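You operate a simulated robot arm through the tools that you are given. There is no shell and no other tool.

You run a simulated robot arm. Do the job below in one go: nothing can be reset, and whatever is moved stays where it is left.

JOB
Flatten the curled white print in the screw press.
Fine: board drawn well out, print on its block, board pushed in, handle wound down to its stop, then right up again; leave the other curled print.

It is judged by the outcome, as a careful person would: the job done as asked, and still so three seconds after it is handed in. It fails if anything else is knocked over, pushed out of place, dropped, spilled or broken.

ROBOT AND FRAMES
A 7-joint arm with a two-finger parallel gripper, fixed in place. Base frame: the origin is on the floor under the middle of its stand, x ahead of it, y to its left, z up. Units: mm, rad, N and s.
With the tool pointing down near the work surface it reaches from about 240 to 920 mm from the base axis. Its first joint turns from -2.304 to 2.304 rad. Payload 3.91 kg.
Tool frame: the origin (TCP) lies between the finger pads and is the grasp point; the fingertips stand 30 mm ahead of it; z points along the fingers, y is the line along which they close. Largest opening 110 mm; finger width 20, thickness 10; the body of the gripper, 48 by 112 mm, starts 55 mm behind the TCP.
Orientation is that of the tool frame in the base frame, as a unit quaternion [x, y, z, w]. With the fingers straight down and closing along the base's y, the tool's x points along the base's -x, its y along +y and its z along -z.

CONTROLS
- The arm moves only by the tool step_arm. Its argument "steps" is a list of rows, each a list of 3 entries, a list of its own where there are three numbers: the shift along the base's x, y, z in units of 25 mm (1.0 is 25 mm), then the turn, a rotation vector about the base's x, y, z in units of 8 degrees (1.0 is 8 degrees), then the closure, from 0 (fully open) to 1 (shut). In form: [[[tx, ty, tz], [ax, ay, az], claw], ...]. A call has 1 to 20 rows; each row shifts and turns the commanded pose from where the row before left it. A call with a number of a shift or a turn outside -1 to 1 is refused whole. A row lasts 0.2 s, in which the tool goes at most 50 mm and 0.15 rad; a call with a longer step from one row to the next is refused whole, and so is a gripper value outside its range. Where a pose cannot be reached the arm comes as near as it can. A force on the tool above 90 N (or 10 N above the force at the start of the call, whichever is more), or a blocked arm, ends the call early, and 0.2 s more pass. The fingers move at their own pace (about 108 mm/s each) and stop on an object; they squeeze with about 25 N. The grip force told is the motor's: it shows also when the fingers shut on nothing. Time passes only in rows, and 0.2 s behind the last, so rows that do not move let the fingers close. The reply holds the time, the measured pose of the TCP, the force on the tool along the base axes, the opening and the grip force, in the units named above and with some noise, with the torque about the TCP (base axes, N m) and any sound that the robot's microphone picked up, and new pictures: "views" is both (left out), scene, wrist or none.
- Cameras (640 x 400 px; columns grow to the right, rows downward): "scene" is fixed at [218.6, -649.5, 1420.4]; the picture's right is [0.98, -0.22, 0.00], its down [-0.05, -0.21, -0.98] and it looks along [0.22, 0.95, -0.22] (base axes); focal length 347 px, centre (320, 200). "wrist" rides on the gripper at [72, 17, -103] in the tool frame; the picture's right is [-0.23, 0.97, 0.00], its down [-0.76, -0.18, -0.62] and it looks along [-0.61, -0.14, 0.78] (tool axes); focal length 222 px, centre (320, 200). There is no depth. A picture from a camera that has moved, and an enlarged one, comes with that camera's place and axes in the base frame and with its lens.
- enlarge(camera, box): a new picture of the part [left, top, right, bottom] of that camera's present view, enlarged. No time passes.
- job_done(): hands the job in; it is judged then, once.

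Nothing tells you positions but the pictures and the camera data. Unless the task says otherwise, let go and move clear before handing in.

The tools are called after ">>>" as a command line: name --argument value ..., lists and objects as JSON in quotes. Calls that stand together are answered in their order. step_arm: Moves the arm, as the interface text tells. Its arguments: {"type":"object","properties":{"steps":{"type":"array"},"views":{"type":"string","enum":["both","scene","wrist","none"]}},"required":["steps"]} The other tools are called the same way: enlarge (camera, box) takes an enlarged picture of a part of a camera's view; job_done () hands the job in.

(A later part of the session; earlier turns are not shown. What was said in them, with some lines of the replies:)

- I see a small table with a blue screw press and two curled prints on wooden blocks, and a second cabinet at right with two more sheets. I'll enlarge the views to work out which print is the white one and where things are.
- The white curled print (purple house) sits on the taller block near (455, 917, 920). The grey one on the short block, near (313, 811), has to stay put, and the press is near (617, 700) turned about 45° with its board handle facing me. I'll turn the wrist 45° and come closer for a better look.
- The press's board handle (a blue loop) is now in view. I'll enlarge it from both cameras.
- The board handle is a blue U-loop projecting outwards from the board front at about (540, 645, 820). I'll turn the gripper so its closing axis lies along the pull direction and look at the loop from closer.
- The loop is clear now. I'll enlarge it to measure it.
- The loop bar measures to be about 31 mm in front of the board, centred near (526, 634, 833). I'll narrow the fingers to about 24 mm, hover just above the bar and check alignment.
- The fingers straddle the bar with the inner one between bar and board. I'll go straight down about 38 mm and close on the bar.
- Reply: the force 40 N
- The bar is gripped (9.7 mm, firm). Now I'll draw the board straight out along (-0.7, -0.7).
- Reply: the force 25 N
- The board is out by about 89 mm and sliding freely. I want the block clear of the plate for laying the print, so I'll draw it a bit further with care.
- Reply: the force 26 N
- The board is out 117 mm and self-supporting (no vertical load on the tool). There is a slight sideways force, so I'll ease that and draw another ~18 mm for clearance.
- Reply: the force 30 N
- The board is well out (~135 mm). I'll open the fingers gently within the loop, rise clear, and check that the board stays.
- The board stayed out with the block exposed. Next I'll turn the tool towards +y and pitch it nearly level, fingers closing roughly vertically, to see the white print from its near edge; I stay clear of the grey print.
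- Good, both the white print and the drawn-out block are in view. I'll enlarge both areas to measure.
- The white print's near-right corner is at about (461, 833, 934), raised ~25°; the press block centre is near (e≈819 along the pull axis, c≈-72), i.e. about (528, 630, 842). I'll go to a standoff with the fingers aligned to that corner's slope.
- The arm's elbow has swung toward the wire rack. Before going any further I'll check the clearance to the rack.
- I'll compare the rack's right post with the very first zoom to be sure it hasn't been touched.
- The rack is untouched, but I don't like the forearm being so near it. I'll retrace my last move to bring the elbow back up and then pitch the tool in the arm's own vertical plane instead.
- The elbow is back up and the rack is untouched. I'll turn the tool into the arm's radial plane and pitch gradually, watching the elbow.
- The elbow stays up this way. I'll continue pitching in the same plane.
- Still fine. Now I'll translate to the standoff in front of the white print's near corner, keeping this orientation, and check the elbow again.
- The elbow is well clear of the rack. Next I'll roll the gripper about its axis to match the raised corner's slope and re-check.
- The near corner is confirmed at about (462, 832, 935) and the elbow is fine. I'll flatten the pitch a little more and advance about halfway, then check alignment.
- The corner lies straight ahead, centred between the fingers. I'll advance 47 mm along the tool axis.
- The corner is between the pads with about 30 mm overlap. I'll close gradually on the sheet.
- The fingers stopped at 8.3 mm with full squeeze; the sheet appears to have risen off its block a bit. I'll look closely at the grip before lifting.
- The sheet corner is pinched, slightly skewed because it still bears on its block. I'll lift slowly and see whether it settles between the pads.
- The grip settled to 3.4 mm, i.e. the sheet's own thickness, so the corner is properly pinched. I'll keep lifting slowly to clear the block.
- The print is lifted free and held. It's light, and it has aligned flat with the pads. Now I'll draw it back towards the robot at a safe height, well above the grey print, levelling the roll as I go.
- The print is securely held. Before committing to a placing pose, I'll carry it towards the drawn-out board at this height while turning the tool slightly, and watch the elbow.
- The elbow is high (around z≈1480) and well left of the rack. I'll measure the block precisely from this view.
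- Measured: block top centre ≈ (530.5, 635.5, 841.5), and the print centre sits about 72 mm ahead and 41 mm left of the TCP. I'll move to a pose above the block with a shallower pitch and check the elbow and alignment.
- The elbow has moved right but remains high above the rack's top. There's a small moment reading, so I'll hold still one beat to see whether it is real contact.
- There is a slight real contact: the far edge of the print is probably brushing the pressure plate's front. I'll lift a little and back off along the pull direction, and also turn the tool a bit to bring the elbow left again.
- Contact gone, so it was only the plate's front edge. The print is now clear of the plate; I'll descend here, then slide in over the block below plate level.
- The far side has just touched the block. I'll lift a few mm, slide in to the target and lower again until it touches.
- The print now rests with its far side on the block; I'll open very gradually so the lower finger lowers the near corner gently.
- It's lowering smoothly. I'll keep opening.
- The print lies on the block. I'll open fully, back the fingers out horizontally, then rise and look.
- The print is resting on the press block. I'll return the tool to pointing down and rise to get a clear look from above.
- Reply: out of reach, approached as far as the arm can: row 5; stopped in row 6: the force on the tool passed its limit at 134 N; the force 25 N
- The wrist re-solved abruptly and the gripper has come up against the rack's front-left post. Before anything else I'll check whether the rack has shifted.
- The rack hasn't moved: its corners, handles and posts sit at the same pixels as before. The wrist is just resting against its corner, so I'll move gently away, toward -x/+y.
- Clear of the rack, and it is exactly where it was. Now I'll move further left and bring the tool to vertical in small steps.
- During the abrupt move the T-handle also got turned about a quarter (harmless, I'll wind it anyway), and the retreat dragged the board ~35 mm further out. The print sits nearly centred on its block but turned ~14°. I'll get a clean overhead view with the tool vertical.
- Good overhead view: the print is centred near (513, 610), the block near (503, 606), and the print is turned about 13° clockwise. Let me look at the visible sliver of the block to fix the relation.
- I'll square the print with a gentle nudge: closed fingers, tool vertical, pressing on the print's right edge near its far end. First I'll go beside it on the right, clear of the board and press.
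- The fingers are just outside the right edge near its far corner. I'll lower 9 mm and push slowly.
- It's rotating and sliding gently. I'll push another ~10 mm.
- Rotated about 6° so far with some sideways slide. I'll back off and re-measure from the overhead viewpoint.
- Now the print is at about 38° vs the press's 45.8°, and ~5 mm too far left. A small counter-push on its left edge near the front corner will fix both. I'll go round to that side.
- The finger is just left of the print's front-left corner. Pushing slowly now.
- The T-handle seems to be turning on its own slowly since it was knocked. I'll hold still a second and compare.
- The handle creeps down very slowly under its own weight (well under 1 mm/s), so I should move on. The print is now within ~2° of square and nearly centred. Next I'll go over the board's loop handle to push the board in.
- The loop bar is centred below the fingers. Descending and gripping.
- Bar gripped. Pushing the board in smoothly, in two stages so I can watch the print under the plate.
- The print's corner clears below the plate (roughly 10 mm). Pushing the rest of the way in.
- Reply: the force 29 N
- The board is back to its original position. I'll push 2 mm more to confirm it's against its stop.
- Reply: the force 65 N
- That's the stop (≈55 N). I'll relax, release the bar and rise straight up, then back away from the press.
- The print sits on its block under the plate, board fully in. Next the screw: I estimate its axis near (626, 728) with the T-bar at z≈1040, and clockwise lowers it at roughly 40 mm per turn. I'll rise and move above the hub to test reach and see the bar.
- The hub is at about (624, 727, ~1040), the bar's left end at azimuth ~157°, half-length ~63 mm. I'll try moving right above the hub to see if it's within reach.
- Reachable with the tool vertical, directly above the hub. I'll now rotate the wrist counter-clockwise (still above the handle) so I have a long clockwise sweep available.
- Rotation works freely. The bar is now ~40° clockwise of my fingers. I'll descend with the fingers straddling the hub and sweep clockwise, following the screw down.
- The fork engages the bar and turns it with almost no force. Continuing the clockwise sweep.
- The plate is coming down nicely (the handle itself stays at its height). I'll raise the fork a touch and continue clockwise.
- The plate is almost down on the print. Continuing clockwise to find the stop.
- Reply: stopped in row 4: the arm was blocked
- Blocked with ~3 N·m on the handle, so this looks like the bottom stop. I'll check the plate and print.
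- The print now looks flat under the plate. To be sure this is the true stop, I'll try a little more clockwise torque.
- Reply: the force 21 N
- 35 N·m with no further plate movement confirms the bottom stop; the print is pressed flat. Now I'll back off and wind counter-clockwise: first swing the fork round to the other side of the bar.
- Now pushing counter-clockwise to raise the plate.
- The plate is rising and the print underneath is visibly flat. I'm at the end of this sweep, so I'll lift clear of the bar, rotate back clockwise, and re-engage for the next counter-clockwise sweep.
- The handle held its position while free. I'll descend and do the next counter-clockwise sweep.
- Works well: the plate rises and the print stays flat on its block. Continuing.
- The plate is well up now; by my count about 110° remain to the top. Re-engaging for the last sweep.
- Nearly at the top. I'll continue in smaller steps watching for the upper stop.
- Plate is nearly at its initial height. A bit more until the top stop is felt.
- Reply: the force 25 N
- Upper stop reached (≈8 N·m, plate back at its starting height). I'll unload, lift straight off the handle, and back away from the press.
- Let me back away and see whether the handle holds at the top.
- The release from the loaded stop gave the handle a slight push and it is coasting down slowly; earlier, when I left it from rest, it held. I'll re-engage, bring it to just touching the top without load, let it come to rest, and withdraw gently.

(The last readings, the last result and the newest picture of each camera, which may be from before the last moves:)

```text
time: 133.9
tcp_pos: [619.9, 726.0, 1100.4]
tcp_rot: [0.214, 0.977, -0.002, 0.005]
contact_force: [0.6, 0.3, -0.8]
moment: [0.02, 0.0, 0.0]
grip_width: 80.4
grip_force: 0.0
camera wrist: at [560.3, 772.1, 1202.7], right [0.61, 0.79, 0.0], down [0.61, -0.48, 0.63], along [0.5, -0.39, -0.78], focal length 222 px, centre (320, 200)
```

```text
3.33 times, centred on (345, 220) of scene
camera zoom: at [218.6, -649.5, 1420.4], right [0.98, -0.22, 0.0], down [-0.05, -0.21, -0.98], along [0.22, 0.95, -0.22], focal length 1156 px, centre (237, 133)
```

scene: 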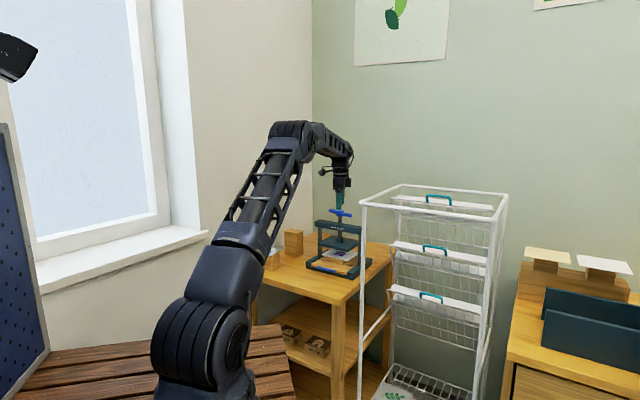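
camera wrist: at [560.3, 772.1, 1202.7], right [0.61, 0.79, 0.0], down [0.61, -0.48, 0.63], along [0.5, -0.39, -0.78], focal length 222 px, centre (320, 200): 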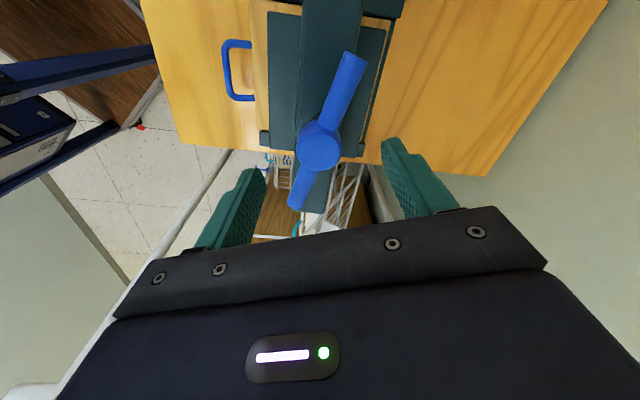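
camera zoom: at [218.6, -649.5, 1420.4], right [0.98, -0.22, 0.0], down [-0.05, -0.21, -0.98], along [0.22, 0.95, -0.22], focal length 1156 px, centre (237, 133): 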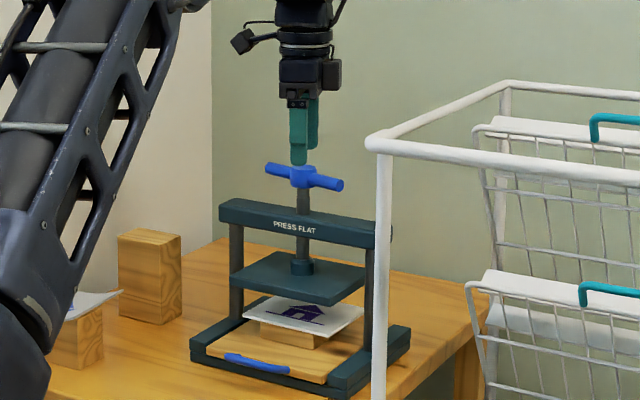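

>>> step_arm --steps '[[[0, 0, -0.75], [0, 0, 0], 0.27], [[0, 0, -0.75], [0, 0, 0], 0.27], [[0, 0, -0.68], [0, 0, 0.5], 0.27], [[0, 0, 0], [0, 0, 1], 0.27], [[0, 0, 0], [0, 0, 1], 0.27], [[0, 0, 0], [0, 0, 1], 0.27], [[0, 0, 0], [0, 0, 0.6], 0.27], [[0, 0, 0], [0, 0, 0.4], 0.27], [[0, 0, 0], [0, 0, 0.35], 0.27], [[0, 0, 0], [0, 0, 0.3], 0.27], [[0, 0, 0], [0, 0, 0.15], 0.27], [[0, 0, 0], [0, 0, 0.1], 0.27], [[0, 0, 0], [0, 0, 0], 0.27], [[0, 0, 0], [0, 0, 0], 0.27]]' --views "none"

>>> enlarge --camera "scene" --box '[290, 200, 400, 290]'

```text
time: 136.9
tcp_pos: [618.4, 725.9, 1046.1]
tcp_rot: [-0.16, 0.987, 0.0, 0.005]
contact_force: [0.3, 0.6, 0.4]
moment: [0.0, -0.02, -0.04]
grip_width: 80.8
grip_force: 0.4
```

```text
4.44 times, centred on (345, 245) of scene
camera zoom: at [218.6, -649.5, 1420.4], right [0.98, -0.22, 0.0], down [-0.05, -0.21, -0.98], along [0.22, 0.95, -0.22], focal length 1542 px, centre (209, 0)
```

zoom: 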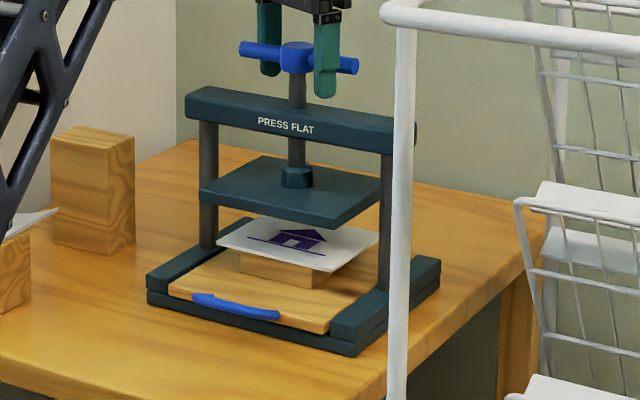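

The bar is at the top, at rest with almost no load. One hair more, then withdraw very gently and check that it stays.

>>> step_arm --steps '[[[0, 0, 0], [0, 0, 0.12], 0.27], [[0, 0, 0], [0, 0, 0], 0.27], [[0, 0, 0], [0, 0, 0], 0.27], [[0, 0, 0], [0, 0, -0.05], 0.27], [[0, 0, 0], [0, 0, -0.1], 0.27], [[0, 0, 0], [0, 0, -0.2], 0.27], [[0, 0, 0], [0, 0, -0.4], 0.27], [[0, 0, 0], [0, 0, -0.7], 0.27], [[0, 0, 0], [0, 0, -0.8], 0.27], [[0, 0, 0], [0, 0, 0], 0.27]]' --views "none"

>>> enlarge --camera "scene" --box '[290, 200, 400, 290]'

```text
time: 139.1
tcp_pos: [618.2, 725.4, 1046.0]
tcp_rot: [-0.012, 1.0, -0.001, 0.005]
contact_force: [0.5, 0.8, 0.2]
moment: [0.01, 0.03, -0.04]
grip_width: 80.3
grip_force: 0.1
```

```text
4.44 times, centred on (345, 245) of scene
camera zoom: at [218.6, -649.5, 1420.4], right [0.98, -0.22, 0.0], down [-0.05, -0.21, -0.98], along [0.22, 0.95, -0.22], focal length 1542 px, centre (209, 0)
```

zoom: 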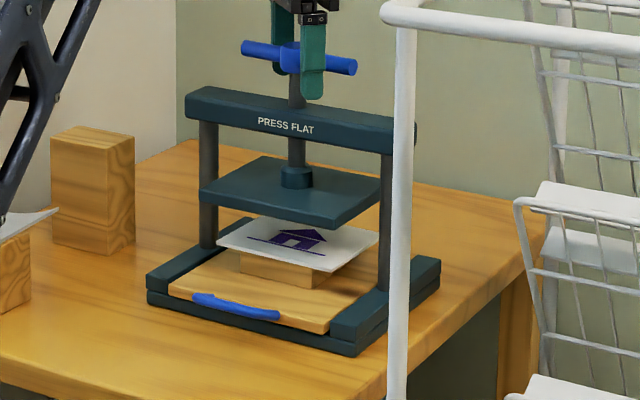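

>>> step_arm --steps '[[[0, 0, 0], [0, 0, 0], 0.27], [[0, 0, 0], [0, 0, 0], 0.27], [[0, 0, 0], [0, 0, 0], 0.27], [[0, 0, 0], [0, 0, 0], 0.27], [[0, 0, 0], [0, 0, 0], 0.27]]' --views "none"

>>> enlarge --camera "scene" --box '[290, 200, 400, 290]'

>>> enlarge --camera "wrist" --box '[200, 60, 440, 220]'

```text
time: 140.3
tcp_pos: [617.4, 724.7, 1045.9]
tcp_rot: [-0.013, 1.0, -0.001, 0.005]
contact_force: [0.2, 0.2, -0.4]
moment: [0.03, 0.02, 0.0]
grip_width: 80.2
grip_force: 0.2
```

```text
4.44 times, centred on (345, 245) of scene
camera zoom: at [218.6, -649.5, 1420.4], right [0.98, -0.22, 0.0], down [-0.05, -0.21, -0.98], along [0.22, 0.95, -0.22], focal length 1542 px, centre (209, 0)
```

zoom: 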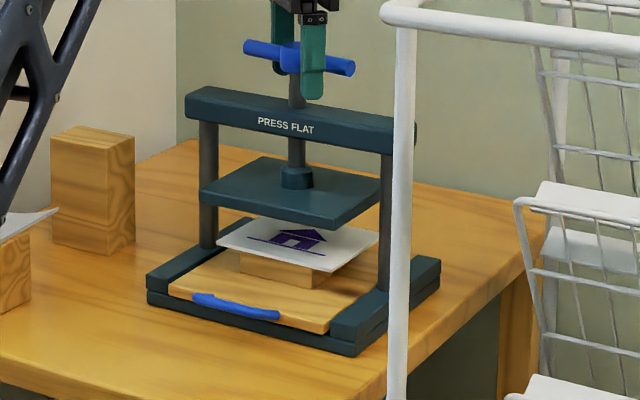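

```text
2.50 times, centred on (320, 140) of wrist
camera zoom: at [544.6, 740.9, 1148.3], right [0.2, 0.98, 0.0], down [0.76, -0.16, 0.63], along [0.62, -0.13, -0.78], focal length 555 px, centre (320, 350)
```

zoom: 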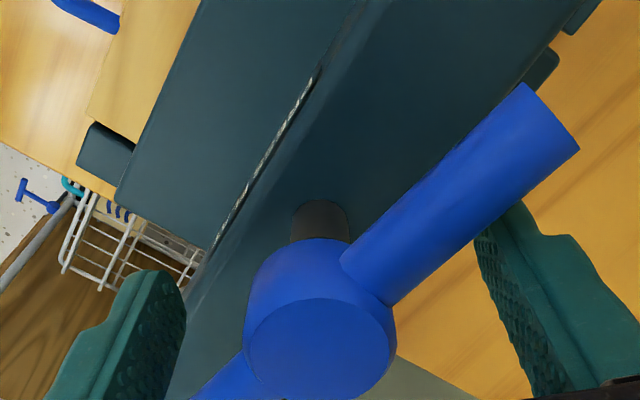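

It still creeps ~3°/s when released slowly; in mid-travel a brisk push-stop-release left it at rest. I'll repeat that style here: push up briskly, stop just at the top, release quickly, and lift off.

>>> step_arm --steps '[[[0.03, 0, 0], [0, 0, 0.6], 0.27], [[0, 0, 0], [0, 0, 0.8], 0.27], [[0, 0, 0], [0, 0, 0.75], 0.27], [[0, 0, 0], [0, 0, 0], 0.27], [[0, 0, 0], [0, 0, -0.3], 0.27], [[0, 0, 0.7], [0, 0, 0], 0.27], [[0, 0, 0.8], [0, 0, 0], 0.27], [[0, 0, 0.6], [0, 0, -0.5], 0.27]]' --views "none"

>>> enlarge --camera "scene" --box '[290, 200, 400, 290]'

>>> step_arm --steps '[[[0, 0, 0.3], [0, 0, 0], 0.27], [[0, 0, 0], [0, 0, 0], 0.27], [[0, 0, 0], [0, 0, 0], 0.27], [[0, 0, 0], [0, 0, 0], 0.27], [[0, 0, 0], [0, 0, 0], 0.27]]' --views "none"

>>> enlarge --camera "scene" --box '[290, 200, 400, 290]'

```text
time: 142.1
tcp_pos: [619.9, 724.7, 1098.5]
tcp_rot: [-0.108, 0.994, 0.0, 0.005]
contact_force: [0.2, 0.1, 0.3]
moment: [-0.01, 0.0, -0.02]
grip_width: 80.3
grip_force: 0.0
```

```text
4.44 times, centred on (345, 245) of scene
camera zoom: at [218.6, -649.5, 1420.4], right [0.98, -0.22, 0.0], down [-0.05, -0.21, -0.98], along [0.22, 0.95, -0.22], focal length 1542 px, centre (209, 0)
```

zoom: 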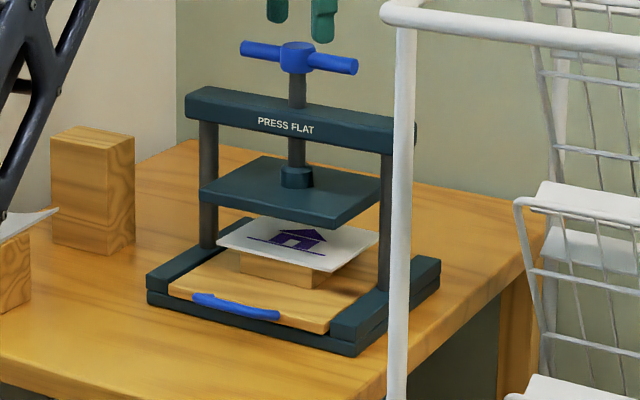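

```text
time: 143.3
tcp_pos: [619.6, 725.1, 1106.3]
tcp_rot: [-0.107, 0.994, 0.0, 0.005]
contact_force: [0.2, 0.3, -1.0]
moment: [-0.05, -0.02, -0.01]
grip_width: 80.1
grip_force: 0.0
```

```text
4.44 times, centred on (345, 245) of scene
camera zoom: at [218.6, -649.5, 1420.4], right [0.98, -0.22, 0.0], down [-0.05, -0.21, -0.98], along [0.22, 0.95, -0.22], focal length 1542 px, centre (209, 0)
```

zoom: 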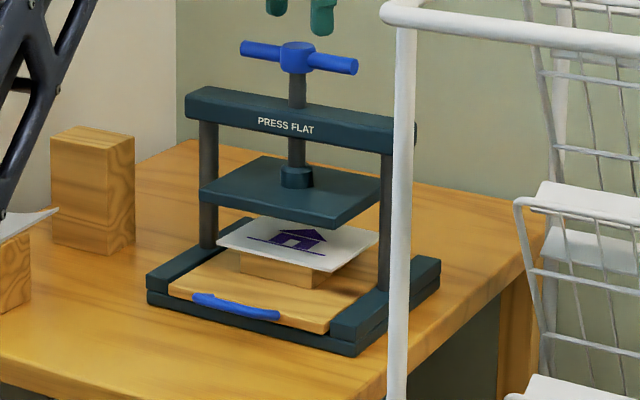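

The handle now holds at the top (no motion over more than a second), the plate is fully up and the print lies flat on its block. I'll move the arm clear, straight up and back.

>>> step_arm --steps '[[[0, 0, 0.8], [0, 0, 0], 0.27], [[-0.2, -0.2, 0.6], [0, 0, 0], 0.27], [[-0.5, -0.5, 0.2], [0, 0, 0], 0.27], [[-0.7, -0.7, 0], [0, 0, 0], 0.27], [[-0.7, -0.7, 0], [0, 0, 0], 0.27], [[-0.7, -0.7, 0], [0, 0, 0], 0.27], [[-0.7, -0.7, 0], [0, 0, 0], 0.27], [[-0.7, -0.6, 0], [0, 0, 0], 0.27], [[-0.5, -0.4, 0], [0, 0, 0], 0.27], [[0, 0, 0], [0, 0, 0], 0.27]]'

>>> enlarge --camera "scene" --box '[290, 200, 400, 290]'

>>> enlarge --camera "scene" --box '[230, 190, 400, 300]'

>>> enlarge --camera "scene" --box '[330, 140, 530, 270]'

```text
time: 145.5
tcp_pos: [501.4, 614.1, 1145.9]
tcp_rot: [-0.107, 0.994, 0.0, 0.005]
contact_force: [0.7, 1.2, 0.0]
moment: [0.03, 0.03, -0.02]
grip_width: 80.2
grip_force: 0.1
camera wrist: at [426.7, 616.0, 1247.7], right [0.01, 1.0, 0.0], down [0.78, -0.01, 0.63], along [0.63, -0.01, -0.78], focal length 222 px, centre (320, 200)
```

scene: 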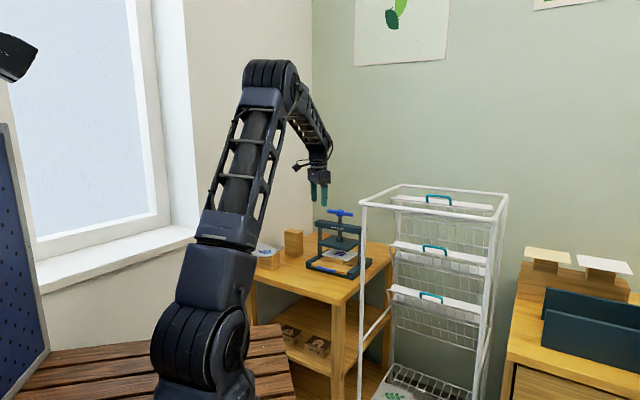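
wrist: 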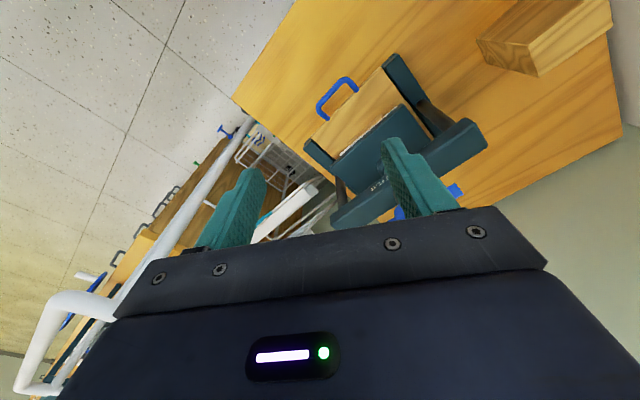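

```text
4.44 times, centred on (345, 245) of scene
camera zoom: at [218.6, -649.5, 1420.4], right [0.98, -0.22, 0.0], down [-0.05, -0.21, -0.98], along [0.22, 0.95, -0.22], focal length 1542 px, centre (209, 0)
```

zoom: 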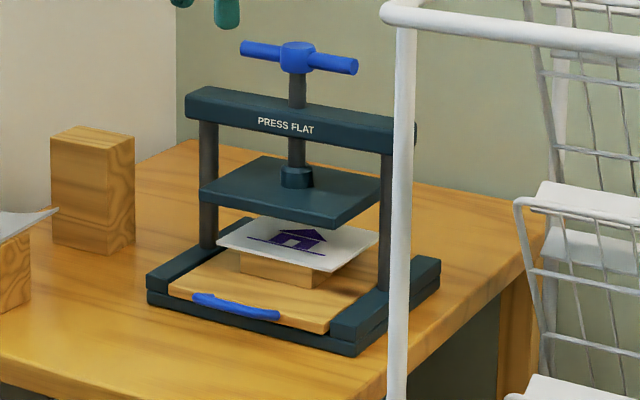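

```text
3.64 times, centred on (315, 245) of scene
camera zoom: at [218.6, -649.5, 1420.4], right [0.98, -0.22, 0.0], down [-0.05, -0.21, -0.98], along [0.22, 0.95, -0.22], focal length 1262 px, centre (338, 36)
```

zoom: 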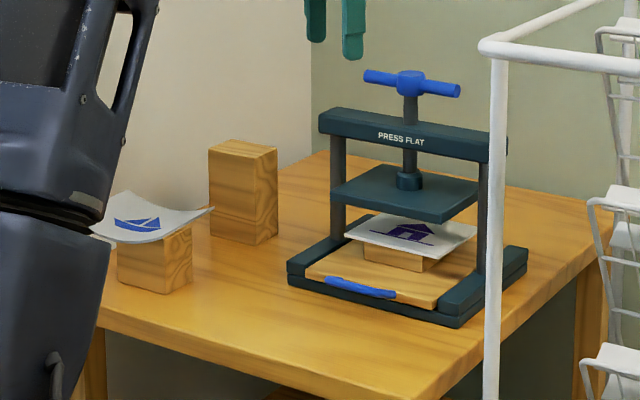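

```text
3.08 times, centred on (430, 205) of scene
camera zoom: at [218.6, -649.5, 1420.4], right [0.98, -0.22, 0.0], down [-0.05, -0.21, -0.98], along [0.22, 0.95, -0.22], focal length 1068 px, centre (-18, 185)
```

zoom: 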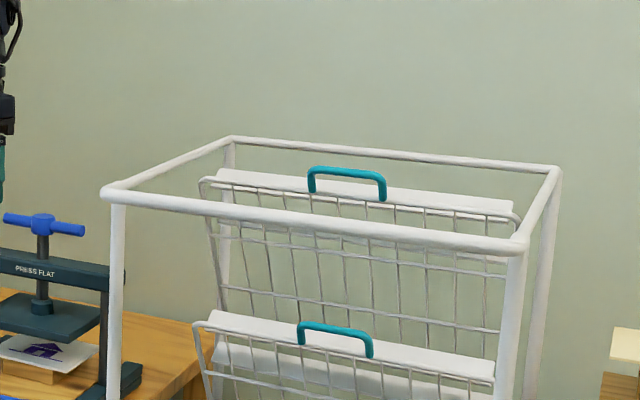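

The print is flat on its block and the board is fully in. The plate and handle are back at the top and at rest. The grey print hasn't moved, and the rack sits exactly where it was. The arm is clear and holding nothing, so I'm handing the job in.

>>> job_done

```text
The job is handed in.
```

The white print has been flattened in the press, and I've handed the job in. I don't have the judge's result.

- **Print:** it lies flat on its block, within about 2° of square. It sits roughly 8 mm too far toward the back, so a narrow strip of its back edge stuck out past the plate when pressed. That strip looked flat too.
- **Board:** it is pushed fully in against its stop.
- **Handle:** I wound it down until it stopped firmly, then back up. It is about 2–3° short of where it started, and the plate is back at its starting height. It didn't move in the roughly three seconds I watched after letting go.
- **Other print:** the grey one with the boat is where it was, still curled.

**What went wrong:** just after I laid the print on the block, the arm swung abruptly. It knocked the press handle about 60° round and bumped the wire rack's front-left post, with the force peaking at 134 N. In the pictures the rack's corners, posts and trays are all where they were before. I also pushed harder than needed to confirm the bottom stop, about 35 N·m. The press didn't appear to shift.
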